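You operate a simulated robot arm through the tools that you are given. There is no shell and no other tool. Be economical: measure what you need, move in short steps, check, and stop when the job is done.

You are at the controls of a simulated robot arm. One attempt, no reset.

JOB
Move bearing 26 to the GREASED tray, wipe the smear off the teal table, set the pump to 1 ml.
Fine: wipe with the green pad and put it back; the blue flap ends down. What is to be rubbed or washed off counts as gone when no trace of it is left.

It is judged by the outcome, as a careful person would: the job done as asked, and still so three seconds after it is handed in. It fails if anything else is knocked over, pushed out of place, dropped, spilled or broken.

ROBOT AND FRAMES
A 5-joint arm with a two-finger parallel gripper on a trunk, on a base that drives. Base frame: it is fixed to the floor where the robot stands at the start and does not move with it; the origin is under the middle of the robot, x ahead of it, y to its left, z up; the surface under the hand at the start is at about z = 912. Lengths are in mm, angles in degrees, forces in N, time in s.
It reaches about 1134 mm from its shoulder. Its first joint turns from -149.0 to 149.0 degrees. Places, roughly: air switch [900, -600, 1000]; blue flap [800, -100, 1000]; blue grease tub [1000, -1000, 1000]; blue plunger [800, -500, 1100]; grease pump [900, -300, 1100]; grease smear [800, -700, 900]; green pad [750, -1000, 1000]; inside of the GREASED tray [800, -900, 900]; large bearing [1000, -1000, 1000]; medium bearing [750, -1000, 1000]; pump knob [800, -300, 1000]; small bearing [750, -1000, 1000]; zero button [900, -300, 1100]. Payload 1.57 kg.
The TCP is the grasp point between the finger pads, 30 mm short of the fingertips. In the tool frame z runs along the fingers and y along their closing line. The gripper opens to 110 mm. The fingers are 24 mm wide and 12 mm thick; the gripper's body (48 by 112 mm) begins 78 mm behind the TCP.
Orientation is that of the tool frame in the base frame, as [roll, pitch, yaw] about the fixed x, y, z axes, in that order (R = Rz(yaw) Ry(pitch) Rx(roll)). With the fingers straight down and closing along the base's y, the tool's x points along the base's -x, its y along +y and its z along -z.

CONTROLS
- The arm moves only by the tool arm_command. Its argument "increments" is one flat list of numbers, 6 for each row, row after row: the shift along the tool's x, y, z in mm, then the turn, a rotation vector about the tool's x, y, z in degrees. In form: [dx, dy, dz, ax, ay, az, dx, dy, dz, ax, ay, az, ...]. A call has 1 to 20 rows; each row is the pose to reach, as a shift and turn from the pose commanded when the call began, along the tool's axes at that moment. "fingers" is the finger opening in mm, from 0 to 110, set as the call begins (left out, the last holds). Rows are played at 5 a second. More than 50 mm and 8.6 degrees between two rows, or a gripper value outside its range, and nothing of the call is played. Where a pose cannot be reached the arm comes as near as it can. A force on the tool above 90 N (or 10 N above the force at the start of the call, whichever is more), or a blocked arm, ends the call early, and 0.2 s more pass. The fingers move at their own pace (about 153 mm/s each) and stop on an object; they squeeze with about 37 N. The grip force told is the motor's: it shows also when the fingers shut on nothing. Time passes only in rows, and 0.2 s behind the last, so rows that repeat a pose let the fingers close. The reply holds the time, the measured pose of the TCP, the force on the tool along the base axes, the opening and the grip force, in the units named above and with some noise, with the torque about the TCP (base axes, N m) and any sound that the robot's microphone picked up.
- Cameras (640 x 400 px; columns grow to the right, rows downward): "scene" is now at [21.7, 124.8, 1875.2]; the picture's right is [-0.54, -0.84, 0.00], its down [-0.61, 0.39, -0.69] and it looks along [0.58, -0.38, -0.72] (base axes); focal length 285 px, centre (320, 200). "wrist" rides on the gripper at [70, 16, -141] in the tool frame; the picture's right is [-0.23, 0.97, 0.00], its down [-0.86, -0.20, -0.48] and it looks along [-0.47, -0.11, 0.88] (tool axes); focal length 222 px, centre (320, 200). There is no depth. A picture from a camera that has moved, and an enlarged one, comes with that camera's place and axes in the base frame and with its lens.
- snapshot(camera): a new picture of that camera. It takes no simulated time.
- move_column(by): slides the trunk up (or, below 0, down) by that many mm; the arm and the scene camera ride with it, the base frame stays. It gives what a move gives, with no picture.
- base_move(legs): drives the robot by 1 to 6 legs, each [ahead, turn to the left] in mm and degrees, along the robot's own axes; the way and the turn of a leg run together, so that a leg with both is an arc; at most 1500 mm and 180 degrees a leg. The arm and the cameras ride along, it lands a little off, and it stops where it bumps. It gives what a move gives.
- pan_tilt(pan, tilt): turns the head with the scene camera to pan (to the left, within 155 degrees either way) and tilt (down, from -29 to 69), counted from straight ahead of the robot. It gives what a move gives.
- close_up(camera, box): a new picture of the part [left, top, right, bottom] of that camera's present view, enlarged. It takes no simulated time.
- hand_in(): hands the job in; it is judged then, once.

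Work in short steps. Places have to be worked out from the pictures, the camera data and where the tool is seen: move nearer, look again, correct. Check each grasp and each placing, and mend what went wrong. You have 120 turns and 98 pictures in all, those below and enlarged ones among them. Open the gripper and draw the arm clear of the work before you hand the job in, unless the task says otherwise; then end with one line.

The tools are called by a JSON object that holds its "fn" and its "kwargs". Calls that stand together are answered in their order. arm_command: Moves the arm, as the interface text tells. Its arguments: {"type":"object","properties":{"increments":{"type":"array"},"fingers":{"type":"number"}},"required":["increments"]} The other tools are called the same way: move_column (by) slides the trunk up or down; base_move (legs) drives the base; pan_tilt (pan, tilt) turns the head that bears the scene camera; snapshot (camera) takes a picture; close_up (camera, box) takes an enlarged picture of a part of a camera's view; hand_in () hands the job in.

At the start:

```text
time: 0.0
tcp_pos: [728.1, -372.0, 1161.5]
tcp_rot: [180.0, 0.0, -179.0]
force: [-0.2, -0.4, 0.1]
moment: [-0.01, 0.01, -0.02]
grip_width: 109.6
grip_force: 0.0
trunk travel left (down, up): [-894.0, 76.0]
robot x, y, heading: [-1.7, -1.6, -0.1]
head pan, tilt: [-32.9, 46.2]
```

scene: 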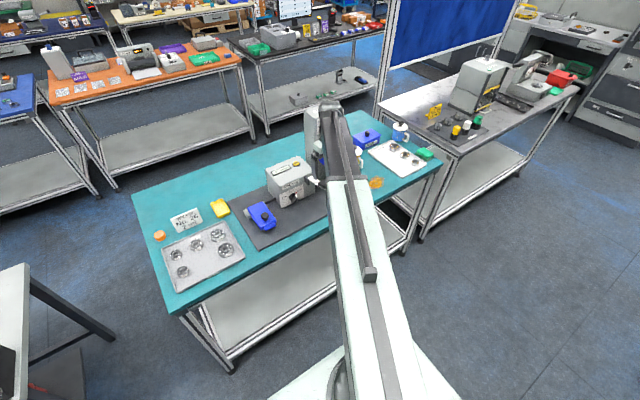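
wrist: 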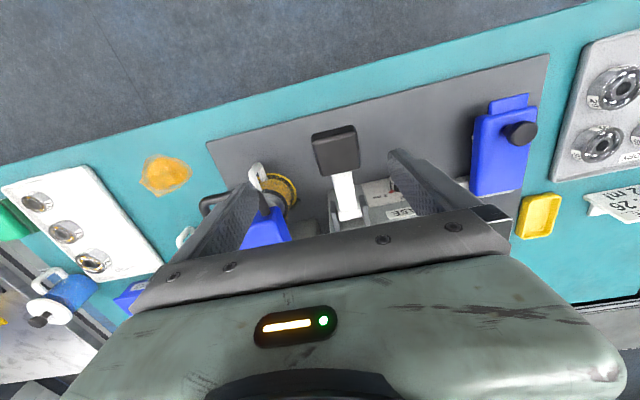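

The table shows a tray with bearings at left, a blue flap, a pump, the smear, and a white tray with bearings at right. I take close-ups to read details.

{"fn": "close_up", "kwargs": {"camera": "scene", "box": [130, 180, 330, 305]}}

{"fn": "close_up", "kwargs": {"camera": "scene", "box": [290, 90, 450, 190]}}

{"fn": "close_up", "kwargs": {"camera": "wrist", "box": [0, 100, 320, 300]}}

{"fn": "close_up", "kwargs": {"camera": "wrist", "box": [320, 20, 640, 220]}}

```text
3.20 times, centred on (230, 242) of scene
camera zoom: at [21.7, 124.8, 1875.2], right [-0.54, -0.84, 0.0], down [-0.61, 0.39, -0.69], along [0.58, -0.38, -0.72], focal length 912 px, centre (608, 64)
```

zoom: 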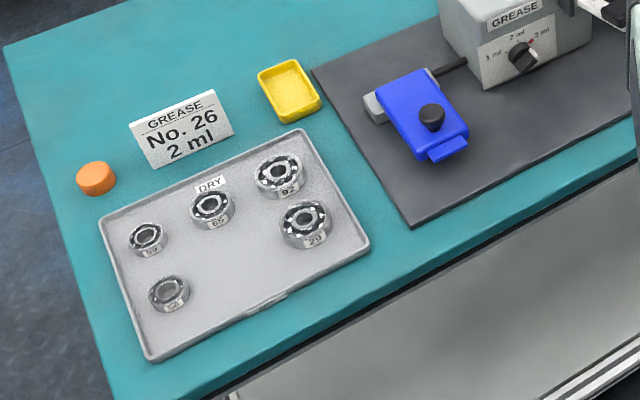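

```text
4.00 times, centred on (370, 140) of scene
camera zoom: at [21.7, 124.8, 1875.2], right [-0.54, -0.84, 0.0], down [-0.61, 0.39, -0.69], along [0.58, -0.38, -0.72], focal length 1140 px, centre (120, 440)
```

zoom: 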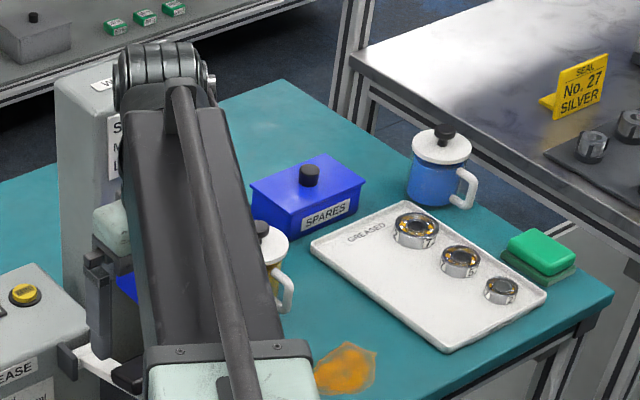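

```text
2.00 times, centred on (160, 200) of wrist
camera zoom: at [659.6, -356.5, 1301.9], right [0.21, 0.98, 0.0], down [0.86, -0.19, 0.48], along [0.47, -0.1, -0.88], focal length 444 px, centre (640, 200)
```

zoom: 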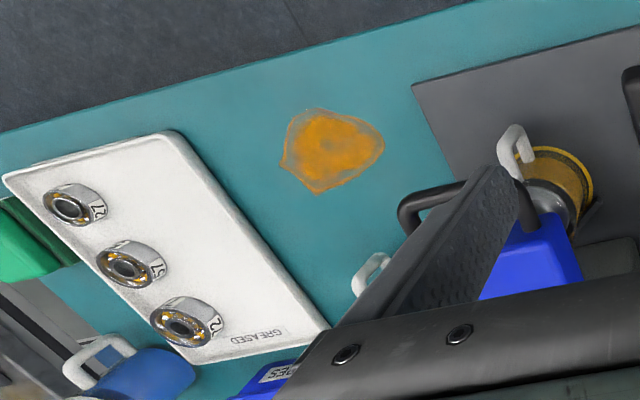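

```text
2.00 times, centred on (480, 120) of wrist
camera zoom: at [659.6, -356.5, 1301.9], right [0.21, 0.98, 0.0], down [0.86, -0.19, 0.48], along [0.47, -0.1, -0.88], focal length 444 px, centre (0, 360)
```

zoom: 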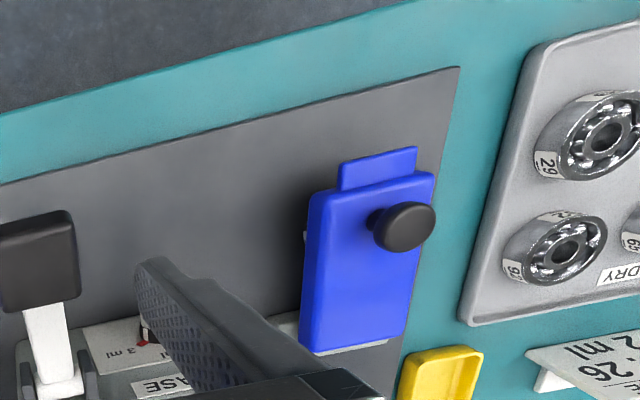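

I move the arm over in front of the DRY tray to read its bearings with the wrist camera.

{"fn": "arm_command", "kwargs": {"increments": [40, 30, 0, 0, 0, 0, 78, 60, 0, 0, 0, 0, 78, 108, 0, 0, 0, 0, 78, 156, 0, 0, 0, 0, 78, 204, 0, 0, 0, 0, 78, 252, 0, 0, 0, 0, 78, 300, 0, 0, 0, 0, 78, 348, 0, 0, 0, 0, 78, 396, 0, 0, 0, 0, 78, 444, 0, 0, 0, 0, 78, 492, 0, 0, 0, 0, 78, 540, 0, 0, 0, 0, 78, 580, 0, 0, 0, 0]}}

{"fn": "snapshot", "kwargs": {"camera": "wrist"}}

{"fn": "snapshot", "kwargs": {"camera": "scene"}}

```text
time: 2.8
tcp_pos: [643.0, 207.0, 1160.4]
tcp_rot: [-179.9, -0.1, -179.1]
force: [-0.2, -0.6, -0.4]
moment: [-0.04, 0.0, 0.02]
grip_width: 110.2
grip_force: 0.1
trunk travel left (down, up): [-894.0, 76.0]
robot x, y, heading: [-0.2, 1.2, -0.1]
head pan, tilt: [-32.9, 46.2]
```

```text
91 pictures are left
camera wrist: at [573.7, 223.1, 1301.8], right [0.21, 0.98, 0.0], down [0.86, -0.19, 0.48], along [0.47, -0.1, -0.88], focal length 222 px, centre (320, 200)
```

wrist: 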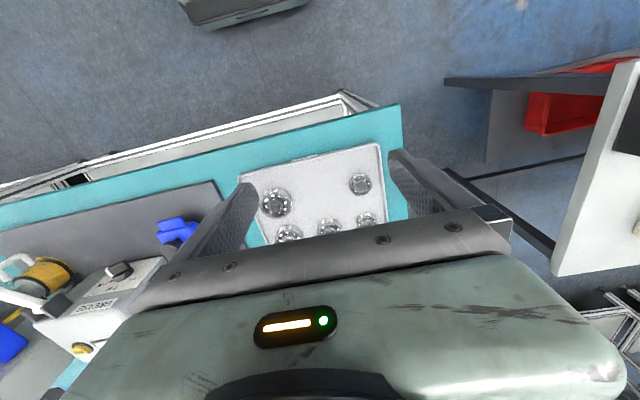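

```text
90 pictures are left
camera scene: at [21.7, 125.3, 1875.2], right [-0.54, -0.84, 0.0], down [-0.61, 0.39, -0.69], along [0.58, -0.38, -0.72], focal length 285 px, centre (320, 200)
```

scene: 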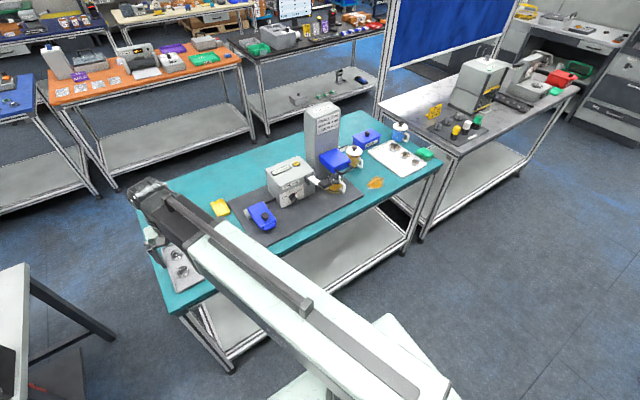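

Now close-ups: the tray bearings in the wrist view, and the pump and tall unit in the scene view.

{"fn": "close_up", "kwargs": {"camera": "wrist", "box": [240, 140, 400, 240]}}

{"fn": "close_up", "kwargs": {"camera": "scene", "box": [230, 95, 390, 245]}}

{"fn": "close_up", "kwargs": {"camera": "scene", "box": [350, 110, 446, 200]}}

```text
4.00 times, centred on (320, 190) of wrist
camera zoom: at [573.7, 223.1, 1301.8], right [0.21, 0.98, 0.0], down [0.86, -0.19, 0.48], along [0.47, -0.1, -0.88], focal length 888 px, centre (320, 240)
```

zoom: 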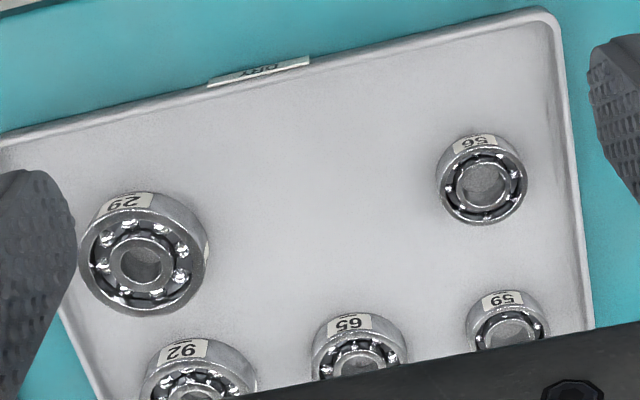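

```text
2.67 times, centred on (310, 170) of scene
camera zoom: at [21.7, 125.3, 1875.2], right [-0.54, -0.84, 0.0], down [-0.61, 0.39, -0.69], along [0.58, -0.38, -0.72], focal length 760 px, centre (347, 280)
```

zoom: 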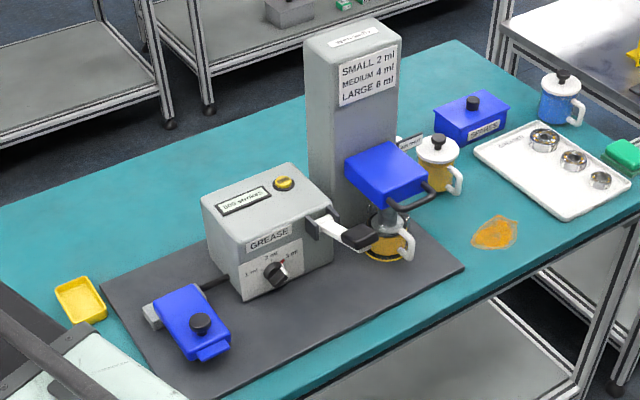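

```text
4.44 times, centred on (398, 155) of scene
camera zoom: at [21.7, 125.3, 1875.2], right [-0.54, -0.84, 0.0], down [-0.61, 0.39, -0.69], along [0.58, -0.38, -0.72], focal length 1266 px, centre (-27, 400)
```

zoom: 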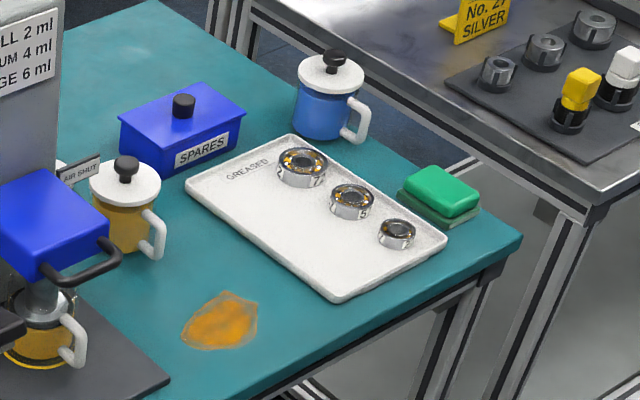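

None of the DRY bearings is 26 (29, 92, 65, 56, 59), so 26 is likely under the blue flap, which is the greasing nest. I take tight close-ups of flap and pump knob.

{"fn": "close_up", "kwargs": {"camera": "scene", "box": [240, 190, 304, 230]}}

{"fn": "arm_command", "kwargs": {"increments": [0, -48, 0, 0, 0, 0, 0, -96, 0, 0, 0, 0, 0, -144, 0, 0, 0, 0, 0, -192, 0, 0, 0, 0, 0, -240, 0, 0, 0, 0, 0, -288, 0, 0, 0, 0, 0, -336, 0, 0, 0, 0, 0, -370, 20, 0, 0, 0]}}

{"fn": "snapshot", "kwargs": {"camera": "wrist"}}

```text
10.00 times, centred on (272, 210) of scene
camera zoom: at [21.7, 125.3, 1875.2], right [-0.54, -0.84, 0.0], down [-0.61, 0.39, -0.69], along [0.58, -0.38, -0.72], focal length 2849 px, centre (800, 100)
```

zoom: 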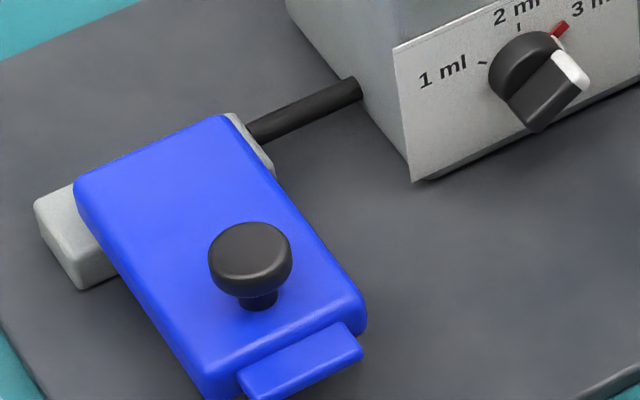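

```text
time: 4.6
tcp_pos: [647.5, -164.1, 1160.2]
tcp_rot: [-180.0, 0.0, -179.0]
force: [-0.2, -0.4, -0.1]
moment: [0.0, 0.01, 0.02]
grip_width: 109.9
grip_force: 0.1
out of reach, approached as far as the arm can: row 8
trunk travel left (down, up): [-894.0, 76.0]
robot x, y, heading: [1.8, -2.4, -0.2]
head pan, tilt: [-32.9, 46.2]
```

```text
85 pictures are left
camera wrist: at [578.4, -149.0, 1301.9], right [0.21, 0.98, 0.0], down [0.86, -0.19, 0.48], along [0.47, -0.1, -0.88], focal length 222 px, centre (320, 200)
```

wrist: 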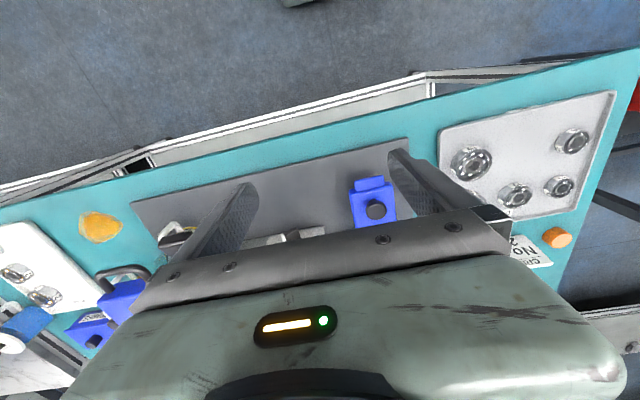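

The front table edge lies along base y at about x = 641. The flap is hinged at the back and its knob is near the front. The arm is folded near its lower limit, so I lower the trunk 150 mm to work closer.

{"fn": "move_column", "kwargs": {"by": -150}}

{"fn": "snapshot", "kwargs": {"camera": "wrist"}}

{"fn": "snapshot", "kwargs": {"camera": "scene"}}

```text
time: 6.3
tcp_pos: [646.3, -163.0, 1011.2]
tcp_rot: [-180.0, 0.0, -179.2]
force: [-0.1, -0.5, -0.5]
moment: [0.0, 0.03, -0.02]
grip_width: 110.0
grip_force: 0.0
trunk travel left (down, up): [-744.0, 226.0]
robot x, y, heading: [-1.3, -2.6, -0.3]
head pan, tilt: [-32.9, 46.2]
```

```text
84 pictures are left
camera wrist: at [578.3, -148.2, 1152.0], right [0.21, 0.98, 0.0], down [0.86, -0.19, 0.48], along [0.47, -0.1, -0.88], focal length 222 px, centre (320, 200)
```

wrist: 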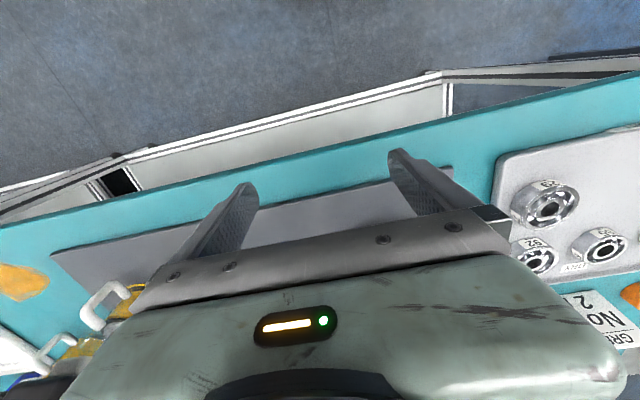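

```text
83 pictures are left
camera scene: at [21.5, 124.8, 1725.3], right [-0.54, -0.84, 0.0], down [-0.61, 0.39, -0.69], along [0.58, -0.38, -0.72], focal length 285 px, centre (320, 200)
```

scene: 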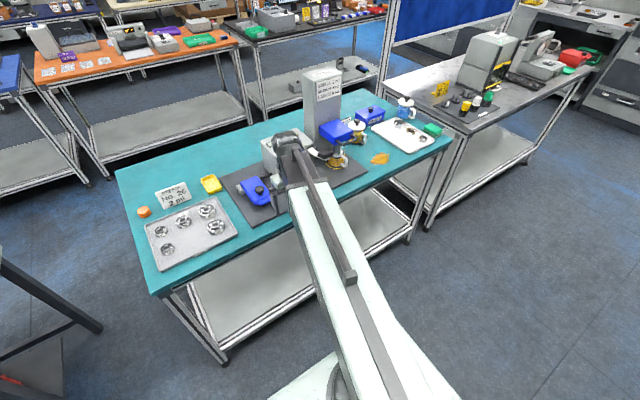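

I take a close-up of the flap from this height, to triangulate.

{"fn": "close_up", "kwargs": {"camera": "scene", "box": [230, 160, 294, 220]}}

```text
6.67 times, centred on (262, 190) of scene
camera zoom: at [21.5, 124.8, 1725.3], right [-0.54, -0.84, 0.0], down [-0.61, 0.39, -0.69], along [0.58, -0.38, -0.72], focal length 1900 px, centre (707, 267)
```

zoom: 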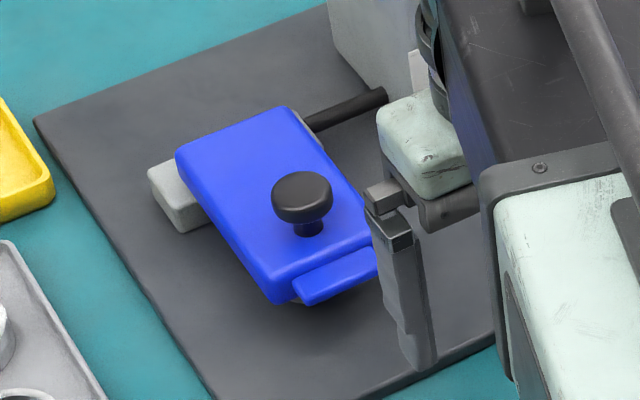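

The flap knob is at about (780, −103, 991), with the hinge line near x = 880. The pump dial is at about y = −250. I drive the base sideways to y ≈ −200 so that both lie nearly straight ahead.

{"fn": "base_move", "kwargs": {"legs": [[0, -90], [198, 0], [0, 90]]}}

{"fn": "pan_tilt", "kwargs": {"pan": 0, "tilt": 45}}

{"fn": "snapshot", "kwargs": {"camera": "scene"}}

```text
time: 15.5
tcp_pos: [651.4, -363.0, 1010.4]
tcp_rot: [179.9, 0.0, -179.1]
force: [-0.3, 0.3, -0.2]
moment: [0.01, -0.01, 0.01]
grip_width: 109.9
grip_force: 0.0
trunk travel left (down, up): [-744.0, 226.0]
robot x, y, heading: [4.1, -214.0, -0.4]
head pan, tilt: [-32.9, 46.2]
```

```text
time: 16.5
tcp_pos: [652.6, -361.9, 1010.7]
tcp_rot: [-180.0, 0.0, -179.1]
force: [0.6, -0.5, 0.0]
moment: [-0.04, 0.01, -0.01]
grip_width: 110.1
grip_force: 0.0
trunk travel left (down, up): [-744.0, 226.0]
robot x, y, heading: [3.2, -210.3, -0.3]
head pan, tilt: [0.0, 45.0]
```

```text
81 pictures are left
camera scene: at [41.7, -42.1, 1727.0], right [-0.01, -1.0, 0.0], down [-0.71, 0.01, -0.71], along [0.71, -0.01, -0.71], focal length 285 px, centre (320, 200)
```

scene: 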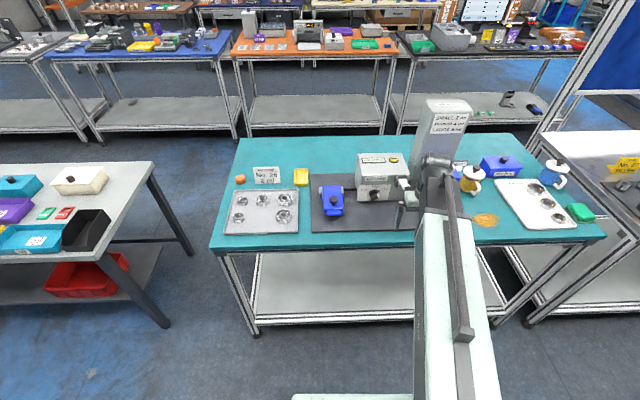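

The head now looks straight ahead. I take close-ups of flap and pump.

{"fn": "close_up", "kwargs": {"camera": "scene", "box": [305, 175, 353, 223]}}

{"fn": "close_up", "kwargs": {"camera": "scene", "box": [348, 145, 412, 210]}}

```text
8.33 times, centred on (329, 199) of scene
camera zoom: at [41.7, -42.1, 1727.0], right [-0.01, -1.0, 0.0], down [-0.71, 0.01, -0.71], along [0.71, -0.01, -0.71], focal length 2374 px, centre (245, 208)
```

zoom: 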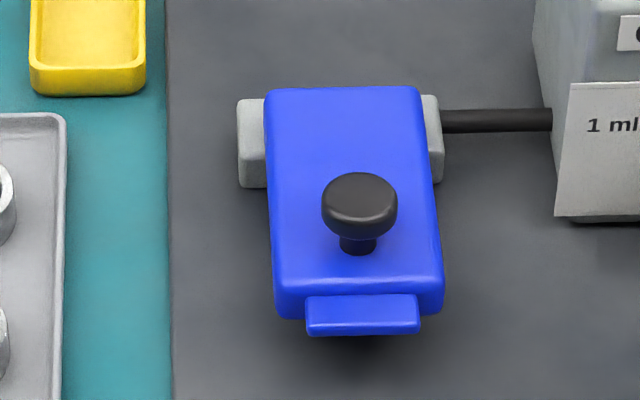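

```text
6.15 times, centred on (380, 178) of scene
camera zoom: at [41.7, -42.1, 1727.0], right [-0.01, -1.0, 0.0], down [-0.71, 0.01, -0.71], along [0.71, -0.01, -0.71], focal length 1754 px, centre (-49, 338)
```

zoom: 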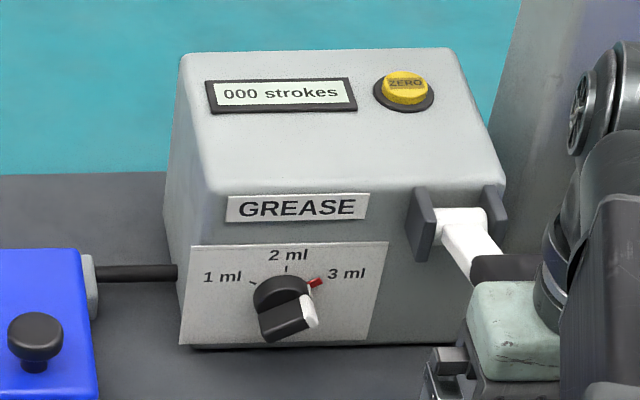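

The flap knob head is at about (780, −99, 990) and its plate top at about 962. The pump dial sits at about (798, −246, 1001), pointing to 3 ml. I raise the hand, go above the flap knob and narrow the fingers.

{"fn": "arm_command", "kwargs": {"increments": [0, 0, -45, 0, 0, 0, 0, 0, -90, 0, 0, 0, 0, 45, -100, 0, 0, 0, 0, 90, -100, 0, 0, 0, 0, 135, -100, 0, 0, 0, 0, 180, -100, 0, 0, 0, 0, 225, -100, 0, 0, 0, 0, 261, -100, 0, 0, 0, -45, 261, -90, 0, 0, 0, -90, 261, -80, 0, 0, 0, -132, 261, -70, 0, 0, 0], "fingers": 64}}

{"fn": "snapshot", "kwargs": {"camera": "wrist"}}

{"fn": "close_up", "kwargs": {"camera": "scene", "box": [290, 140, 418, 220]}}

```text
time: 18.9
tcp_pos: [783.8, -98.3, 1009.8]
tcp_rot: [180.0, -0.1, -179.1]
force: [-0.2, -0.5, -0.5]
moment: [0.04, -0.02, -0.01]
grip_width: 63.8
grip_force: 0.1
out of reach, approached as far as the arm can: row 1, 2, 3, 4, 5, 6, 7, 8, 9, 10, 11
trunk travel left (down, up): [-744.0, 226.0]
robot x, y, heading: [6.2, -210.5, -0.4]
head pan, tilt: [0.0, 45.0]
```

```text
78 pictures are left
camera wrist: at [714.3, -82.9, 1151.8], right [0.21, 0.98, 0.0], down [0.86, -0.19, 0.48], along [0.47, -0.1, -0.88], focal length 222 px, centre (320, 200)
```

wrist: 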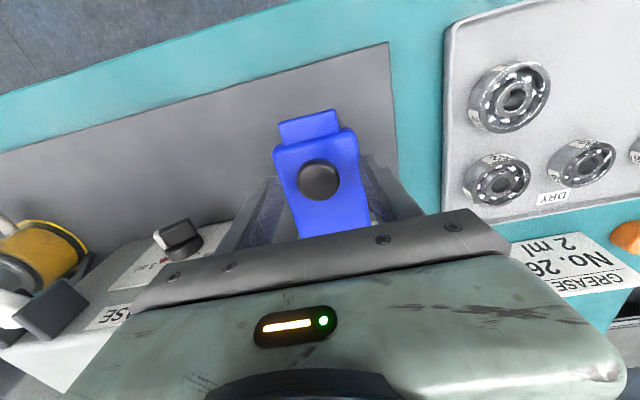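

```text
5.00 times, centred on (354, 180) of scene
camera zoom: at [42.0, -42.0, 1726.9], right [-0.01, -1.0, 0.0], down [-0.71, 0.01, -0.71], along [0.71, -0.01, -0.71], focal length 1425 px, centre (150, 300)
```

zoom: 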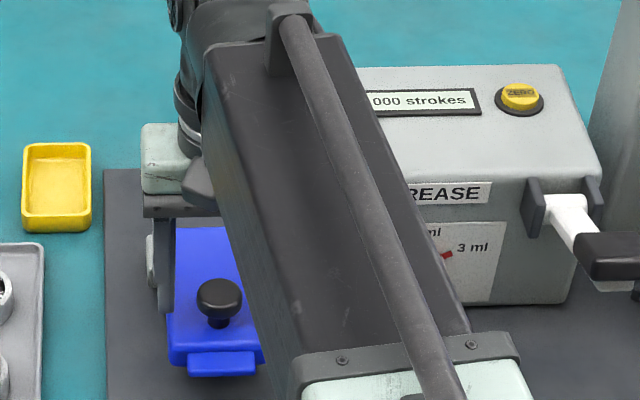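

The hand slid sideways but stayed at z ≈ 1010, straddling the flap knob. The arm may not change height by itself, so I test a small pure lift.

{"fn": "arm_command", "kwargs": {"increments": [0, 0, -20, 0, 0, 0, 0, 0, -40, 0, 0, 0]}}

```text
time: 19.5
tcp_pos: [782.2, -97.9, 1010.7]
tcp_rot: [-179.9, 0.0, -179.1]
force: [0.7, 0.4, 0.0]
moment: [0.01, -0.01, -0.01]
grip_width: 64.0
grip_force: 0.0
out of reach, approached as far as the arm can: row 1, 2
trunk travel left (down, up): [-744.0, 226.0]
robot x, y, heading: [7.0, -213.6, -0.1]
head pan, tilt: [0.0, 45.0]
```

Confirmed: the boom is level, and height comes only from the trunk or from wrist tilt. I raise the trunk 90 mm to be clear and then tilt to measure the wrist pivot length.

{"fn": "move_column", "kwargs": {"by": 90}}

{"fn": "arm_command", "kwargs": {"increments": [0, 0, -2, 0, -8, 0, 0, 0, -8, 0, -16, 0, 0, 0, -17, 0, -24, 0, 0, 0, -30, 0, -32, 0, 0, 0, -47, 0, -40, 0, 0, 0, -47, 0, -40, 0]}}

```text
time: 20.7
tcp_pos: [781.9, -98.4, 1100.4]
tcp_rot: [-180.0, 0.0, -179.1]
force: [0.0, -0.2, -0.1]
moment: [-0.03, 0.0, -0.01]
grip_width: 63.7
grip_force: 0.1
trunk travel left (down, up): [-834.0, 136.0]
robot x, y, heading: [1.9, -209.1, -0.4]
head pan, tilt: [0.0, 45.0]
```

```text
time: 22.1
tcp_pos: [781.9, -98.7, 1155.8]
tcp_rot: [-180.0, 39.9, -179.1]
force: [0.4, 1.0, -0.2]
moment: [0.02, -0.03, 0.0]
grip_width: 64.1
grip_force: 0.1
out of reach, approached as far as the arm can: row 3, 4, 5, 6
trunk travel left (down, up): [-834.0, 136.0]
robot x, y, heading: [6.1, -211.1, -0.3]
head pan, tilt: [0.0, 45.0]
```

The pivot is about 238 mm behind the TCP, and tilting keeps x and y while z rises by 238(1−cos τ). I return to vertical and lower again over the knob.

{"fn": "arm_command", "kwargs": {"increments": [12.3, 0, 14.7, 0, 8, 0, 22.4, 0, 26.7, 0, 16, 0, 29.7, 0, 35.4, 0, 24, 0, 34.1, 0, 40.7, 0, 32, 0, 35.6, 0, 42.4, 0, 40, 0]}}

{"fn": "move_column", "kwargs": {"by": -93}}

{"fn": "close_up", "kwargs": {"camera": "scene", "box": [300, 170, 364, 226]}}

{"fn": "close_up", "kwargs": {"camera": "wrist", "box": [200, 90, 440, 240]}}

```text
time: 23.3
tcp_pos: [783.3, -98.8, 1101.0]
tcp_rot: [180.0, -0.2, -179.1]
force: [0.4, -0.8, 0.2]
moment: [0.02, -0.04, -0.02]
grip_width: 64.1
grip_force: 0.0
trunk travel left (down, up): [-834.0, 136.0]
robot x, y, heading: [3.9, -208.4, -0.4]
head pan, tilt: [0.0, 45.0]
```

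```text
time: 24.6
tcp_pos: [781.0, -98.7, 1007.2]
tcp_rot: [180.0, -0.1, -179.1]
force: [0.1, -0.4, 0.4]
moment: [0.0, -0.01, 0.02]
grip_width: 63.9
grip_force: 0.1
trunk travel left (down, up): [-741.0, 229.0]
robot x, y, heading: [6.8, -211.8, -0.2]
head pan, tilt: [0.0, 45.0]
```

```text
7.14 times, centred on (332, 198) of scene
camera zoom: at [41.7, -42.1, 1724.0], right [-0.01, -1.0, 0.0], down [-0.71, 0.01, -0.71], along [0.71, -0.01, -0.71], focal length 2035 px, centre (234, 214)
```

zoom: 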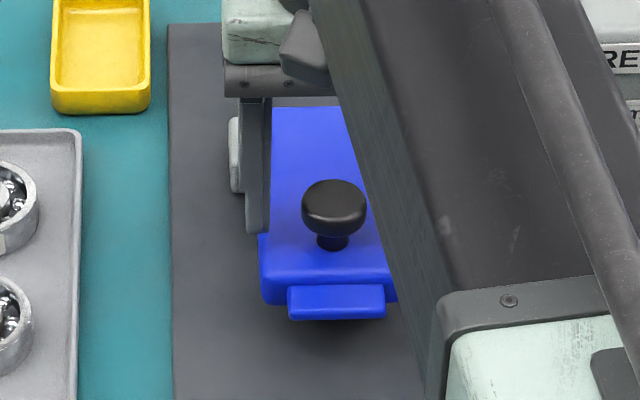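

```text
2.67 times, centred on (320, 165) of wrist
camera zoom: at [713.7, -83.0, 1149.0], right [0.21, 0.98, 0.0], down [0.86, -0.19, 0.48], along [0.47, -0.1, -0.88], focal length 592 px, centre (320, 293)
```

zoom: 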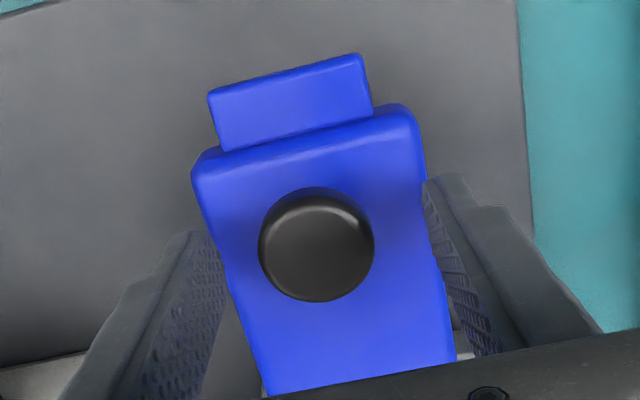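

The knob head sits at about (781, −98), centred between the fingers. I close on it.

{"fn": "arm_command", "kwargs": {"increments": [0, 0, 0, 0, 0, 0, 0, 0, 0, 0, 0, 0, 0, 0, 0, 0, 0, 0], "fingers": 0}}

```text
time: 25.4
tcp_pos: [782.7, -100.5, 1007.4]
tcp_rot: [-180.0, 0.0, -179.1]
force: [0.6, -6.6, -0.7]
moment: [-0.2, 0.0, -0.02]
grip_width: 33.3
grip_force: 40.9
trunk travel left (down, up): [-741.0, 229.0]
robot x, y, heading: [3.9, -210.3, -0.4]
head pan, tilt: [0.0, 45.0]
```

The knob is gripped at 33 mm. I lift the flap along its arc, first to about 30°, watching the forces.

{"fn": "arm_command", "kwargs": {"increments": [1, 0, -2.6, 0, -8.5, 0, -0.5, 0, -6, 0, -13, 0, -1.7, 0, -10.6, 0, -17.2, 0, -4.8, 0, -15.5, 0, -20.7, 0, -7.9, 0, -20.6, 0, -24, 0, -16, 0, -28.8, 0, -28.5, 0, -25.6, 0, -36.2, 0, -32, 0]}}

{"fn": "close_up", "kwargs": {"camera": "scene", "box": [300, 160, 380, 226]}}

```text
time: 27.0
tcp_pos: [808.6, -98.8, 1044.1]
tcp_rot: [180.0, 32.2, -179.3]
force: [0.9, 0.0, 0.0]
moment: [0.04, -0.05, 0.01]
grip_width: 0.0
grip_force: 21.2
trunk travel left (down, up): [-741.0, 229.0]
robot x, y, heading: [0.2, -213.9, -0.8]
head pan, tilt: [0.0, 45.0]
```

```text
6.06 times, centred on (340, 193) of scene
camera zoom: at [41.6, -42.1, 1724.0], right [-0.01, -1.0, 0.0], down [-0.71, 0.01, -0.71], along [0.71, -0.01, -0.71], focal length 1727 px, centre (199, 242)
```

zoom: 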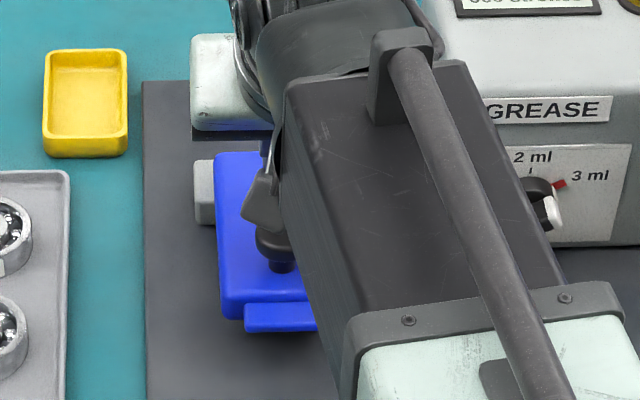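

The grip was too shallow and slid off the rounded head (the fingers shut on nothing, flap still down). I raise, untilt and regrip about 11 mm deeper.

{"fn": "move_column", "kwargs": {"by": 70}}

{"fn": "arm_command", "kwargs": {"increments": [10.5, 0, 4.2, 0, 8, 0, 21.1, 0, 8.3, 0, 16, 0, 31.6, 0, 12.5, 0, 24, 0, 42.2, 0, 16.6, 0, 32.1, 0, 42.2, 0, 16.6, 0, 32.1, 0], "fingers": 64}}

{"fn": "close_up", "kwargs": {"camera": "wrist", "box": [200, 90, 440, 240]}}

```text
time: 28.1
tcp_pos: [808.1, -97.3, 1114.5]
tcp_rot: [180.0, 32.0, -179.1]
force: [0.4, -0.3, 0.3]
moment: [0.02, -0.01, -0.03]
grip_width: 0.0
grip_force: 21.3
trunk travel left (down, up): [-811.0, 159.0]
robot x, y, heading: [3.1, -212.1, -0.7]
head pan, tilt: [0.0, 45.0]
```

```text
time: 29.3
tcp_pos: [780.8, -99.2, 1076.8]
tcp_rot: [-180.0, -0.4, -179.1]
force: [-0.2, 0.3, -0.6]
moment: [-0.01, -0.01, 0.0]
grip_width: 64.0
grip_force: 0.1
out of reach, approached as far as the arm can: row 1, 2, 3
trunk travel left (down, up): [-811.0, 159.0]
robot x, y, heading: [6.5, -214.4, -0.6]
head pan, tilt: [0.0, 45.0]
```

```text
2.67 times, centred on (320, 165) of wrist
camera zoom: at [712.6, -83.8, 1219.2], right [0.21, 0.98, 0.0], down [0.86, -0.19, 0.47], along [0.46, -0.1, -0.88], focal length 592 px, centre (320, 293)
```

zoom: 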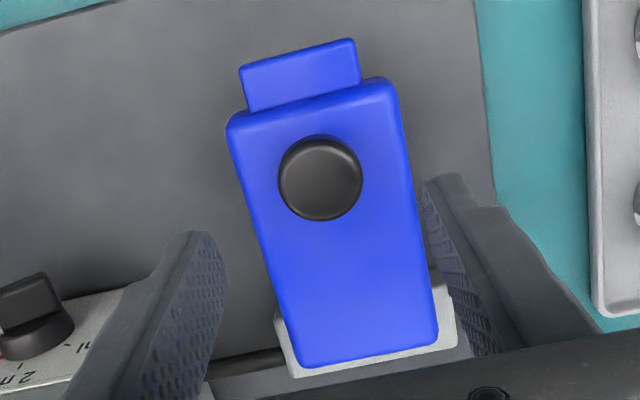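

From two heights the knob head is at z ≈ 993 and x ≈ 780. I lower to TCP z ≈ 995 and close.

{"fn": "move_column", "kwargs": {"by": -82}}

{"fn": "arm_command", "kwargs": {"increments": [0, 0, 0, 0, 0, 0, 0, 0, 0, 0, 0, 0, 0, 0, 0, 0, 0, 0], "fingers": 0}}

```text
time: 30.4
tcp_pos: [780.6, -99.7, 996.8]
tcp_rot: [179.9, 0.0, -179.0]
force: [10.0, 0.5, 25.2]
moment: [-0.08, -0.57, 0.09]
grip_width: 63.7
grip_force: 0.1
trunk travel left (down, up): [-729.0, 241.0]
robot x, y, heading: [3.1, -211.8, -0.3]
head pan, tilt: [0.0, 45.0]
```

```text
time: 31.2
tcp_pos: [778.5, -100.3, 997.4]
tcp_rot: [-180.0, -0.3, -179.2]
force: [-8.2, -1.7, 17.0]
moment: [-0.04, 0.54, -0.13]
grip_width: 33.5
grip_force: 41.3
trunk travel left (down, up): [-729.0, 241.0]
robot x, y, heading: [4.3, -210.9, -0.3]
head pan, tilt: [0.0, 45.0]
```

The tips touched the plate at about z = 967. I reopen, back off 4 mm and regrip, so there is room for the plate to rotate.

{"fn": "arm_command", "kwargs": {"increments": [0, 0, 0, 0, 0, 0, 0, 0, 0, 0, 0, 0], "fingers": 50}}

{"fn": "move_column", "kwargs": {"by": 6}}

{"fn": "arm_command", "kwargs": {"increments": [0, 0, 0, 0, 0, 0, 0, 0, 0, 0, 0, 0, 0, 0, 0, 0, 0, 0], "fingers": 0}}

{"fn": "move_column", "kwargs": {"by": 9}}

```text
time: 31.9
tcp_pos: [778.8, -100.6, 997.5]
tcp_rot: [-180.0, 0.0, -179.1]
force: [-2.0, -9.1, 19.4]
moment: [-0.04, -0.14, -0.17]
grip_width: 44.6
grip_force: 0.0
trunk travel left (down, up): [-729.0, 241.0]
robot x, y, heading: [9.2, -213.9, -0.4]
head pan, tilt: [0.0, 45.0]
```

```text
time: 32.4
tcp_pos: [781.3, -97.5, 1000.4]
tcp_rot: [180.0, -0.2, -179.0]
force: [1.4, 0.8, -1.4]
moment: [0.0, 0.03, 0.02]
grip_width: 50.2
grip_force: 0.1
trunk travel left (down, up): [-735.0, 235.0]
robot x, y, heading: [4.5, -213.5, -0.5]
head pan, tilt: [0.0, 45.0]
```

```text
time: 33.2
tcp_pos: [781.2, -100.0, 1001.2]
tcp_rot: [180.0, -0.2, -179.1]
force: [0.0, -0.6, -1.9]
moment: [-0.02, -0.12, 0.03]
grip_width: 33.3
grip_force: 41.4
trunk travel left (down, up): [-735.0, 235.0]
robot x, y, heading: [2.9, -210.6, -0.6]
head pan, tilt: [0.0, 45.0]
```

```text
time: 33.8
tcp_pos: [783.3, -98.5, 1009.1]
tcp_rot: [-180.0, -0.1, -179.2]
force: [9.8, -0.3, -10.5]
moment: [-0.04, 0.19, 0.01]
grip_width: 33.3
grip_force: 40.5
trunk travel left (down, up): [-744.0, 226.0]
robot x, y, heading: [5.2, -210.6, -0.8]
head pan, tilt: [0.0, 45.0]
```

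The grip holds now: the flap follows, with about 10 N on the tool. I continue along the arc with tilt to about 60°.

{"fn": "arm_command", "kwargs": {"increments": [-1.5, 0, -1, 0, -5, 0, -2.5, 0, -3, 0, -9.1, 0, -4.3, 0, -6.4, 0, -13.3, 0, -6.3, 0, -9.5, 0, -16.3, 0, -8.6, 0, -13, 0, -19, 0, -12, 0, -17, 0, -21.8, 0, -15.9, 0, -21.3, 0, -24.4, 0, -20.7, 0, -25.5, 0, -26.8, 0, -25.7, 0, -29.6, 0, -28.9, 0, -32.5, 0, -34, 0, -31, 0, -39.8, 0, -38, 0, -32.8, 0, -47.5, 0, -41, 0, -34.1, 0, -55.3, 0, -43.5, 0, -35.2, 0, -63.5, 0, -45, 0, -36, 0, -71.7, 0, -46.7, 0, -36.5, 0]}}

{"fn": "close_up", "kwargs": {"camera": "scene", "box": [300, 150, 380, 226]}}

```text
time: 37.0
tcp_pos: [853.6, -98.1, 1057.6]
tcp_rot: [-180.0, 36.4, -179.0]
force: [-0.8, 0.2, 0.3]
moment: [0.0, -0.01, 0.01]
grip_width: 0.0
grip_force: 21.2
trunk travel left (down, up): [-744.0, 226.0]
robot x, y, heading: [6.5, -209.6, -0.6]
head pan, tilt: [0.0, 45.0]
```

```text
5.26 times, centred on (340, 188) of scene
camera zoom: at [41.8, -42.0, 1727.0], right [-0.01, -1.0, 0.0], down [-0.71, 0.01, -0.71], along [0.71, -0.01, -0.71], focal length 1500 px, centre (215, 263)
```

zoom: 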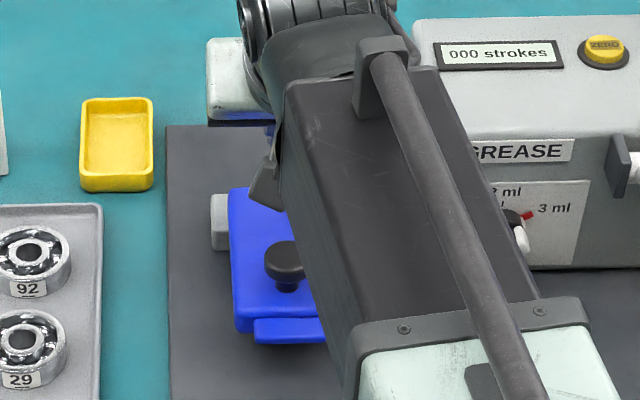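

It slipped off again. I will lift the flap from below its front tab instead: I retract with closed fingers and tilt to 70°, in front of the flap.

{"fn": "arm_command", "kwargs": {"increments": [16.1, 0, -34.6, 0, -5.6, 0, 32.2, 0, -69.2, 0, -11.2, 0, 48.3, 0, -103.8, 0, -16.8, 0, 64.4, 0, -138.4, 0, -22.4, 0, 80.5, 0, -173, 0, -28, 0, 96.6, 0, -207.8, 0, -33.6, 0, 96.6, 0, -207.8, 0, -33.6, 0], "fingers": 0}}

```text
time: 38.6
tcp_pos: [781.4, -55.9, 1166.7]
tcp_rot: [180.0, 69.9, -179.1]
force: [-0.3, 0.2, -1.2]
moment: [0.0, 0.0, -0.01]
grip_width: 0.0
grip_force: 21.3
out of reach, approached as far as the arm can: row 1, 2, 3, 4, 5, 6, 7
trunk travel left (down, up): [-744.0, 226.0]
robot x, y, heading: [2.8, -212.9, -0.4]
head pan, tilt: [0.0, 45.0]
```

At 70° tilt the boom is at its shortest, so I back the base off 220 mm to make room.

{"fn": "base_move", "kwargs": {"legs": [[-220, 0]]}}

{"fn": "pan_tilt", "kwargs": {"pan": 8, "tilt": 38}}

{"fn": "snapshot", "kwargs": {"camera": "scene"}}

```text
time: 40.3
tcp_pos: [559.9, -55.5, 1166.5]
tcp_rot: [-180.0, 69.9, -179.1]
force: [0.2, 0.1, -0.1]
moment: [0.03, 0.0, 0.02]
grip_width: 0.0
grip_force: 21.7
trunk travel left (down, up): [-744.0, 226.0]
robot x, y, heading: [-215.4, -211.0, -0.4]
head pan, tilt: [0.0, 45.0]
```

```text
time: 41.0
tcp_pos: [560.7, -54.9, 1167.1]
tcp_rot: [180.0, 69.9, -178.9]
force: [-1.0, 0.1, 0.6]
moment: [0.0, 0.0, -0.01]
grip_width: 0.0
grip_force: 20.7
trunk travel left (down, up): [-744.0, 226.0]
robot x, y, heading: [-212.4, -212.1, -0.4]
head pan, tilt: [8.0, 38.0]
```

```text
71 pictures are left
camera scene: at [-174.1, -28.4, 1737.2], right [0.13, -0.99, 0.0], down [-0.61, -0.08, -0.79], along [0.78, 0.1, -0.62], focal length 285 px, centre (320, 200)
```

scene: 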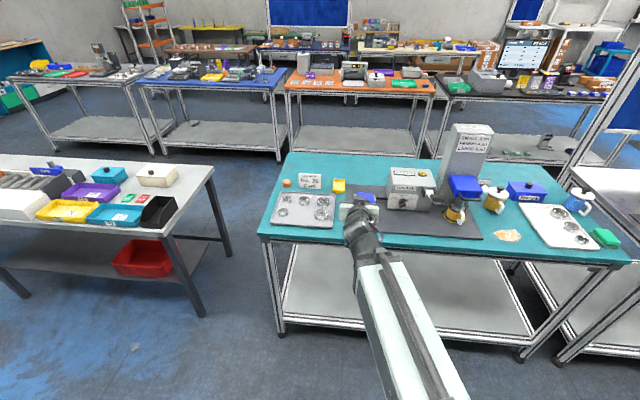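

The tip is now at about x = 588, in front of the table edge. I lower the trunk so the tip sits at z ≈ 932, then approach in front of the tab and look.

{"fn": "move_column", "kwargs": {"by": -224}}

{"fn": "arm_command", "kwargs": {"increments": [0, -20, 0, 0, 0, 0, 0, -43, 0, 0, 0, 0, -15.4, -43, 42.3, 0, 0, 0, -30.8, -43, 84.6, 0, 0, 0, -42, -43, 115, 0, 0, 0]}}

{"fn": "close_up", "kwargs": {"camera": "scene", "box": [320, 170, 416, 230]}}

{"fn": "snapshot", "kwargs": {"camera": "wrist"}}

```text
time: 43.3
tcp_pos: [558.8, -54.8, 942.8]
tcp_rot: [-180.0, 69.9, -179.0]
force: [0.2, -0.5, -0.2]
moment: [-0.02, -0.02, 0.0]
grip_width: 0.1
grip_force: 21.3
trunk travel left (down, up): [-520.0, 450.0]
robot x, y, heading: [-210.7, -208.3, -0.5]
head pan, tilt: [8.0, 38.0]
```

```text
time: 44.5
tcp_pos: [682.1, -96.7, 942.7]
tcp_rot: [-180.0, 69.8, -179.0]
force: [-0.1, 0.6, -0.4]
moment: [-0.02, 0.01, 0.02]
grip_width: 0.2
grip_force: 21.4
out of reach, approached as far as the arm can: row 1, 2
trunk travel left (down, up): [-520.0, 450.0]
robot x, y, heading: [-212.1, -212.8, -0.4]
head pan, tilt: [8.0, 38.0]
```

```text
6.67 times, centred on (368, 200) of scene
camera zoom: at [-174.2, -28.3, 1513.2], right [0.13, -0.99, 0.0], down [-0.61, -0.08, -0.79], along [0.78, 0.1, -0.62], focal length 1900 px, centre (0, 200)
```

zoom: 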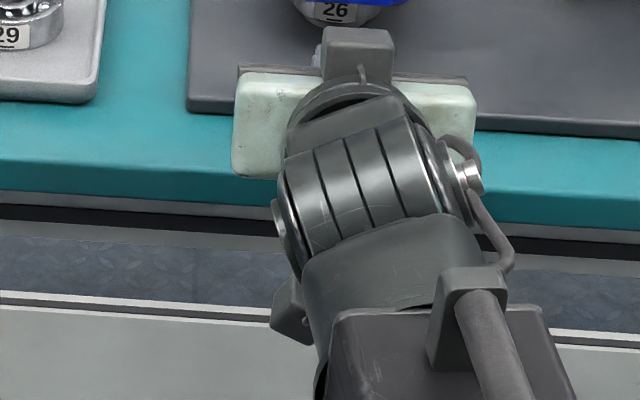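

```text
69 pictures are left
camera wrist: at [526.9, -82.4, 925.7], right [0.06, 0.98, 0.21], down [-0.15, -0.2, 0.97], along [0.99, -0.09, 0.13], focal length 222 px, centre (320, 200)
```

wrist: 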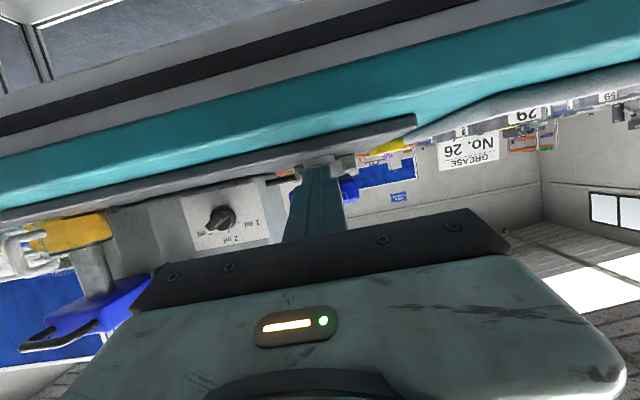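

I can see "26" on the bearing underneath the flap, so that is confirmed. I move the tip forward 33 mm to get under the tab (short of the bearing at x ≈ 757) and look.

{"fn": "arm_command", "kwargs": {"increments": [-5.6, 0, 15.5, 0, 0, 0, -11.3, 0, 31, 0, 0, 0]}}

{"fn": "close_up", "kwargs": {"camera": "wrist", "box": [210, 110, 450, 260]}}

{"fn": "close_up", "kwargs": {"camera": "scene", "box": [330, 170, 410, 220]}}

```text
time: 45.1
tcp_pos: [715.6, -96.9, 942.0]
tcp_rot: [180.0, 69.8, -179.0]
force: [-0.5, 0.5, -0.2]
moment: [0.03, -0.01, -0.03]
grip_width: 0.0
grip_force: 21.9
trunk travel left (down, up): [-520.0, 450.0]
robot x, y, heading: [-213.5, -208.4, -0.5]
head pan, tilt: [8.0, 38.0]
```

```text
2.67 times, centred on (330, 185) of wrist
camera zoom: at [560.1, -81.7, 925.8], right [0.06, 0.97, 0.21], down [-0.15, -0.2, 0.97], along [0.99, -0.09, 0.13], focal length 592 px, centre (293, 240)
```

zoom: 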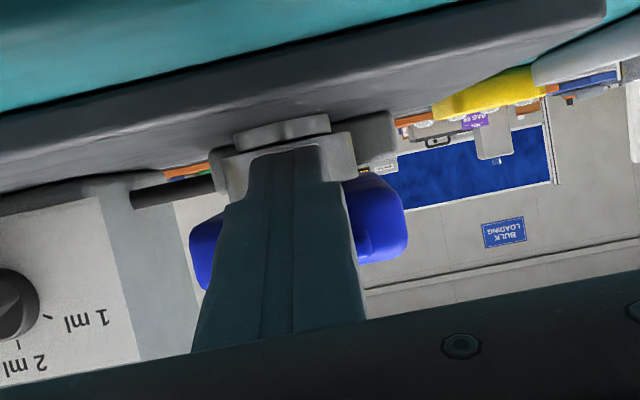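

```text
8.00 times, centred on (370, 195) of scene
camera zoom: at [-174.2, -28.3, 1513.2], right [0.13, -0.99, 0.0], down [-0.61, -0.08, -0.79], along [0.78, 0.1, -0.62], focal length 2280 px, centre (-80, 240)
```

zoom: 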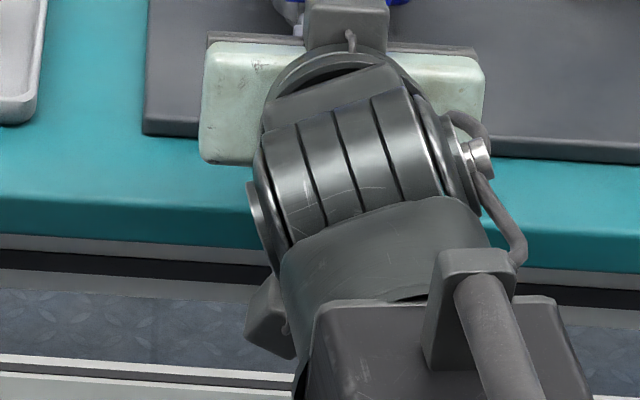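

The tip appears to be under the tab in front of the nest, with no contact force yet. I raise the trunk 25 mm and check the force.

{"fn": "move_column", "kwargs": {"by": 25}}

{"fn": "close_up", "kwargs": {"camera": "wrist", "box": [210, 110, 450, 260]}}

```text
time: 45.8
tcp_pos: [716.1, -95.8, 967.7]
tcp_rot: [-179.9, 69.7, -179.0]
force: [-1.5, -0.8, -1.2]
moment: [-0.02, 0.0, -0.01]
grip_width: 0.0
grip_force: 21.4
trunk travel left (down, up): [-545.0, 425.0]
robot x, y, heading: [-219.6, -210.3, -0.4]
head pan, tilt: [8.0, 38.0]
```

```text
2.67 times, centred on (330, 185) of wrist
camera zoom: at [559.8, -81.9, 950.8], right [0.06, 0.98, 0.21], down [-0.15, -0.2, 0.97], along [0.99, -0.09, 0.13], focal length 592 px, centre (293, 240)
```

zoom: 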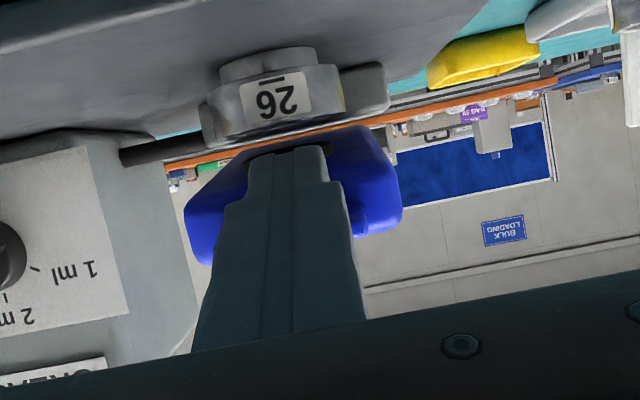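

The flap is lifting nicely, with bearing 26 on its nest below. I keep raising and following forward.

{"fn": "move_column", "kwargs": {"by": 30}}

{"fn": "arm_command", "kwargs": {"increments": [-7, 0, 19, 0, 0, 0]}}

{"fn": "move_column", "kwargs": {"by": 30}}

{"fn": "close_up", "kwargs": {"camera": "wrist", "box": [210, 110, 450, 260]}}

```text
time: 46.6
tcp_pos: [715.2, -95.1, 997.3]
tcp_rot: [-180.0, 69.8, -179.0]
force: [-1.2, 0.8, -1.1]
moment: [0.01, 0.02, 0.0]
grip_width: 0.1
grip_force: 21.8
trunk travel left (down, up): [-575.0, 395.0]
robot x, y, heading: [-218.2, -209.5, -0.3]
head pan, tilt: [8.0, 38.0]
```

```text
time: 47.0
tcp_pos: [735.6, -96.4, 999.8]
tcp_rot: [-179.9, 70.0, -178.8]
force: [-19.4, -1.1, 5.0]
moment: [0.01, 0.05, 0.05]
grip_width: 0.0
grip_force: 21.3
trunk travel left (down, up): [-575.0, 395.0]
robot x, y, heading: [-214.5, -210.6, -0.2]
head pan, tilt: [8.0, 38.0]
```

```text
time: 47.7
tcp_pos: [736.7, -95.7, 1028.8]
tcp_rot: [-180.0, 69.9, -179.1]
force: [-1.3, 0.3, 0.0]
moment: [0.02, 0.03, -0.02]
grip_width: 0.2
grip_force: 21.6
trunk travel left (down, up): [-605.0, 365.0]
robot x, y, heading: [-215.8, -208.6, -0.4]
head pan, tilt: [8.0, 38.0]
```

```text
2.67 times, centred on (330, 185) of wrist
camera zoom: at [580.5, -81.6, 1011.0], right [0.06, 0.98, 0.21], down [-0.15, -0.2, 0.97], along [0.99, -0.09, 0.14], focal length 592 px, centre (293, 240)
```

zoom: 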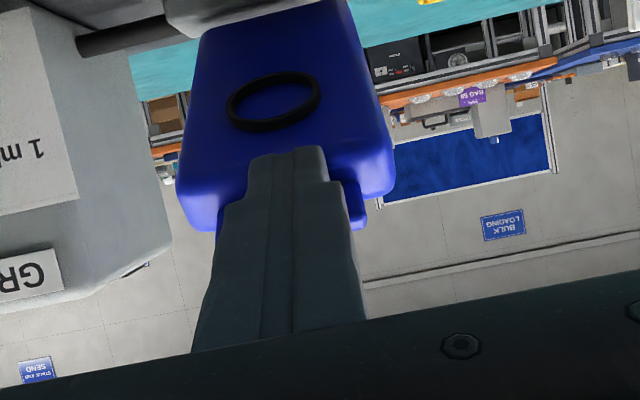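

The flap is at about 35–40° with its underside visible. I continue: forward, up, forward.

{"fn": "arm_command", "kwargs": {"increments": [-3.4, 0, 9.4, 0, 0, 0, -6.8, 0, 18.8, 0, 0, 0]}}

{"fn": "move_column", "kwargs": {"by": 25}}

{"fn": "arm_command", "kwargs": {"increments": [-3.4, 0, 9.4, 0, 0, 0, -6.8, 0, 18.8, 0, 0, 0, -10.3, 0, 28.2, 0, 0, 0]}}

{"fn": "close_up", "kwargs": {"camera": "wrist", "box": [210, 110, 450, 260]}}

```text
time: 48.3
tcp_pos: [750.9, -93.8, 1033.6]
tcp_rot: [-179.8, 70.2, -179.0]
force: [-33.1, -3.6, 22.9]
moment: [-0.03, -0.26, 0.08]
grip_width: 0.0
grip_force: 21.2
trunk travel left (down, up): [-605.0, 365.0]
robot x, y, heading: [-213.0, -207.7, -0.5]
head pan, tilt: [8.0, 38.0]
```

```text
time: 49.0
tcp_pos: [758.4, -94.4, 1052.0]
tcp_rot: [180.0, 69.8, -179.0]
force: [-0.2, 0.9, -0.6]
moment: [-0.01, 0.0, 0.02]
grip_width: 0.1
grip_force: 21.4
trunk travel left (down, up): [-630.0, 340.0]
robot x, y, heading: [-211.2, -211.3, -0.2]
head pan, tilt: [8.0, 38.0]
```

```text
time: 49.8
tcp_pos: [781.6, -94.0, 1060.2]
tcp_rot: [180.0, 70.5, -179.0]
force: [-28.8, -0.5, 38.6]
moment: [0.31, -0.97, 0.18]
grip_width: 0.0
grip_force: 21.6
trunk travel left (down, up): [-630.0, 340.0]
robot x, y, heading: [-214.0, -212.1, -0.1]
head pan, tilt: [8.0, 38.0]
```

```text
2.67 times, centred on (330, 185) of wrist
camera zoom: at [625.1, -80.5, 1042.3], right [0.06, 0.97, 0.21], down [-0.16, -0.2, 0.97], along [0.99, -0.09, 0.15], focal length 592 px, centre (293, 240)
```

zoom: 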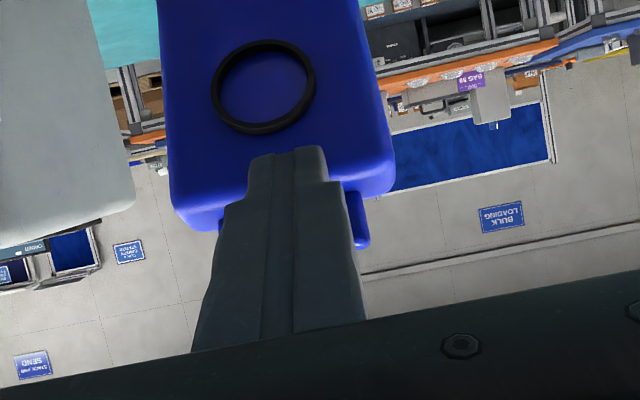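

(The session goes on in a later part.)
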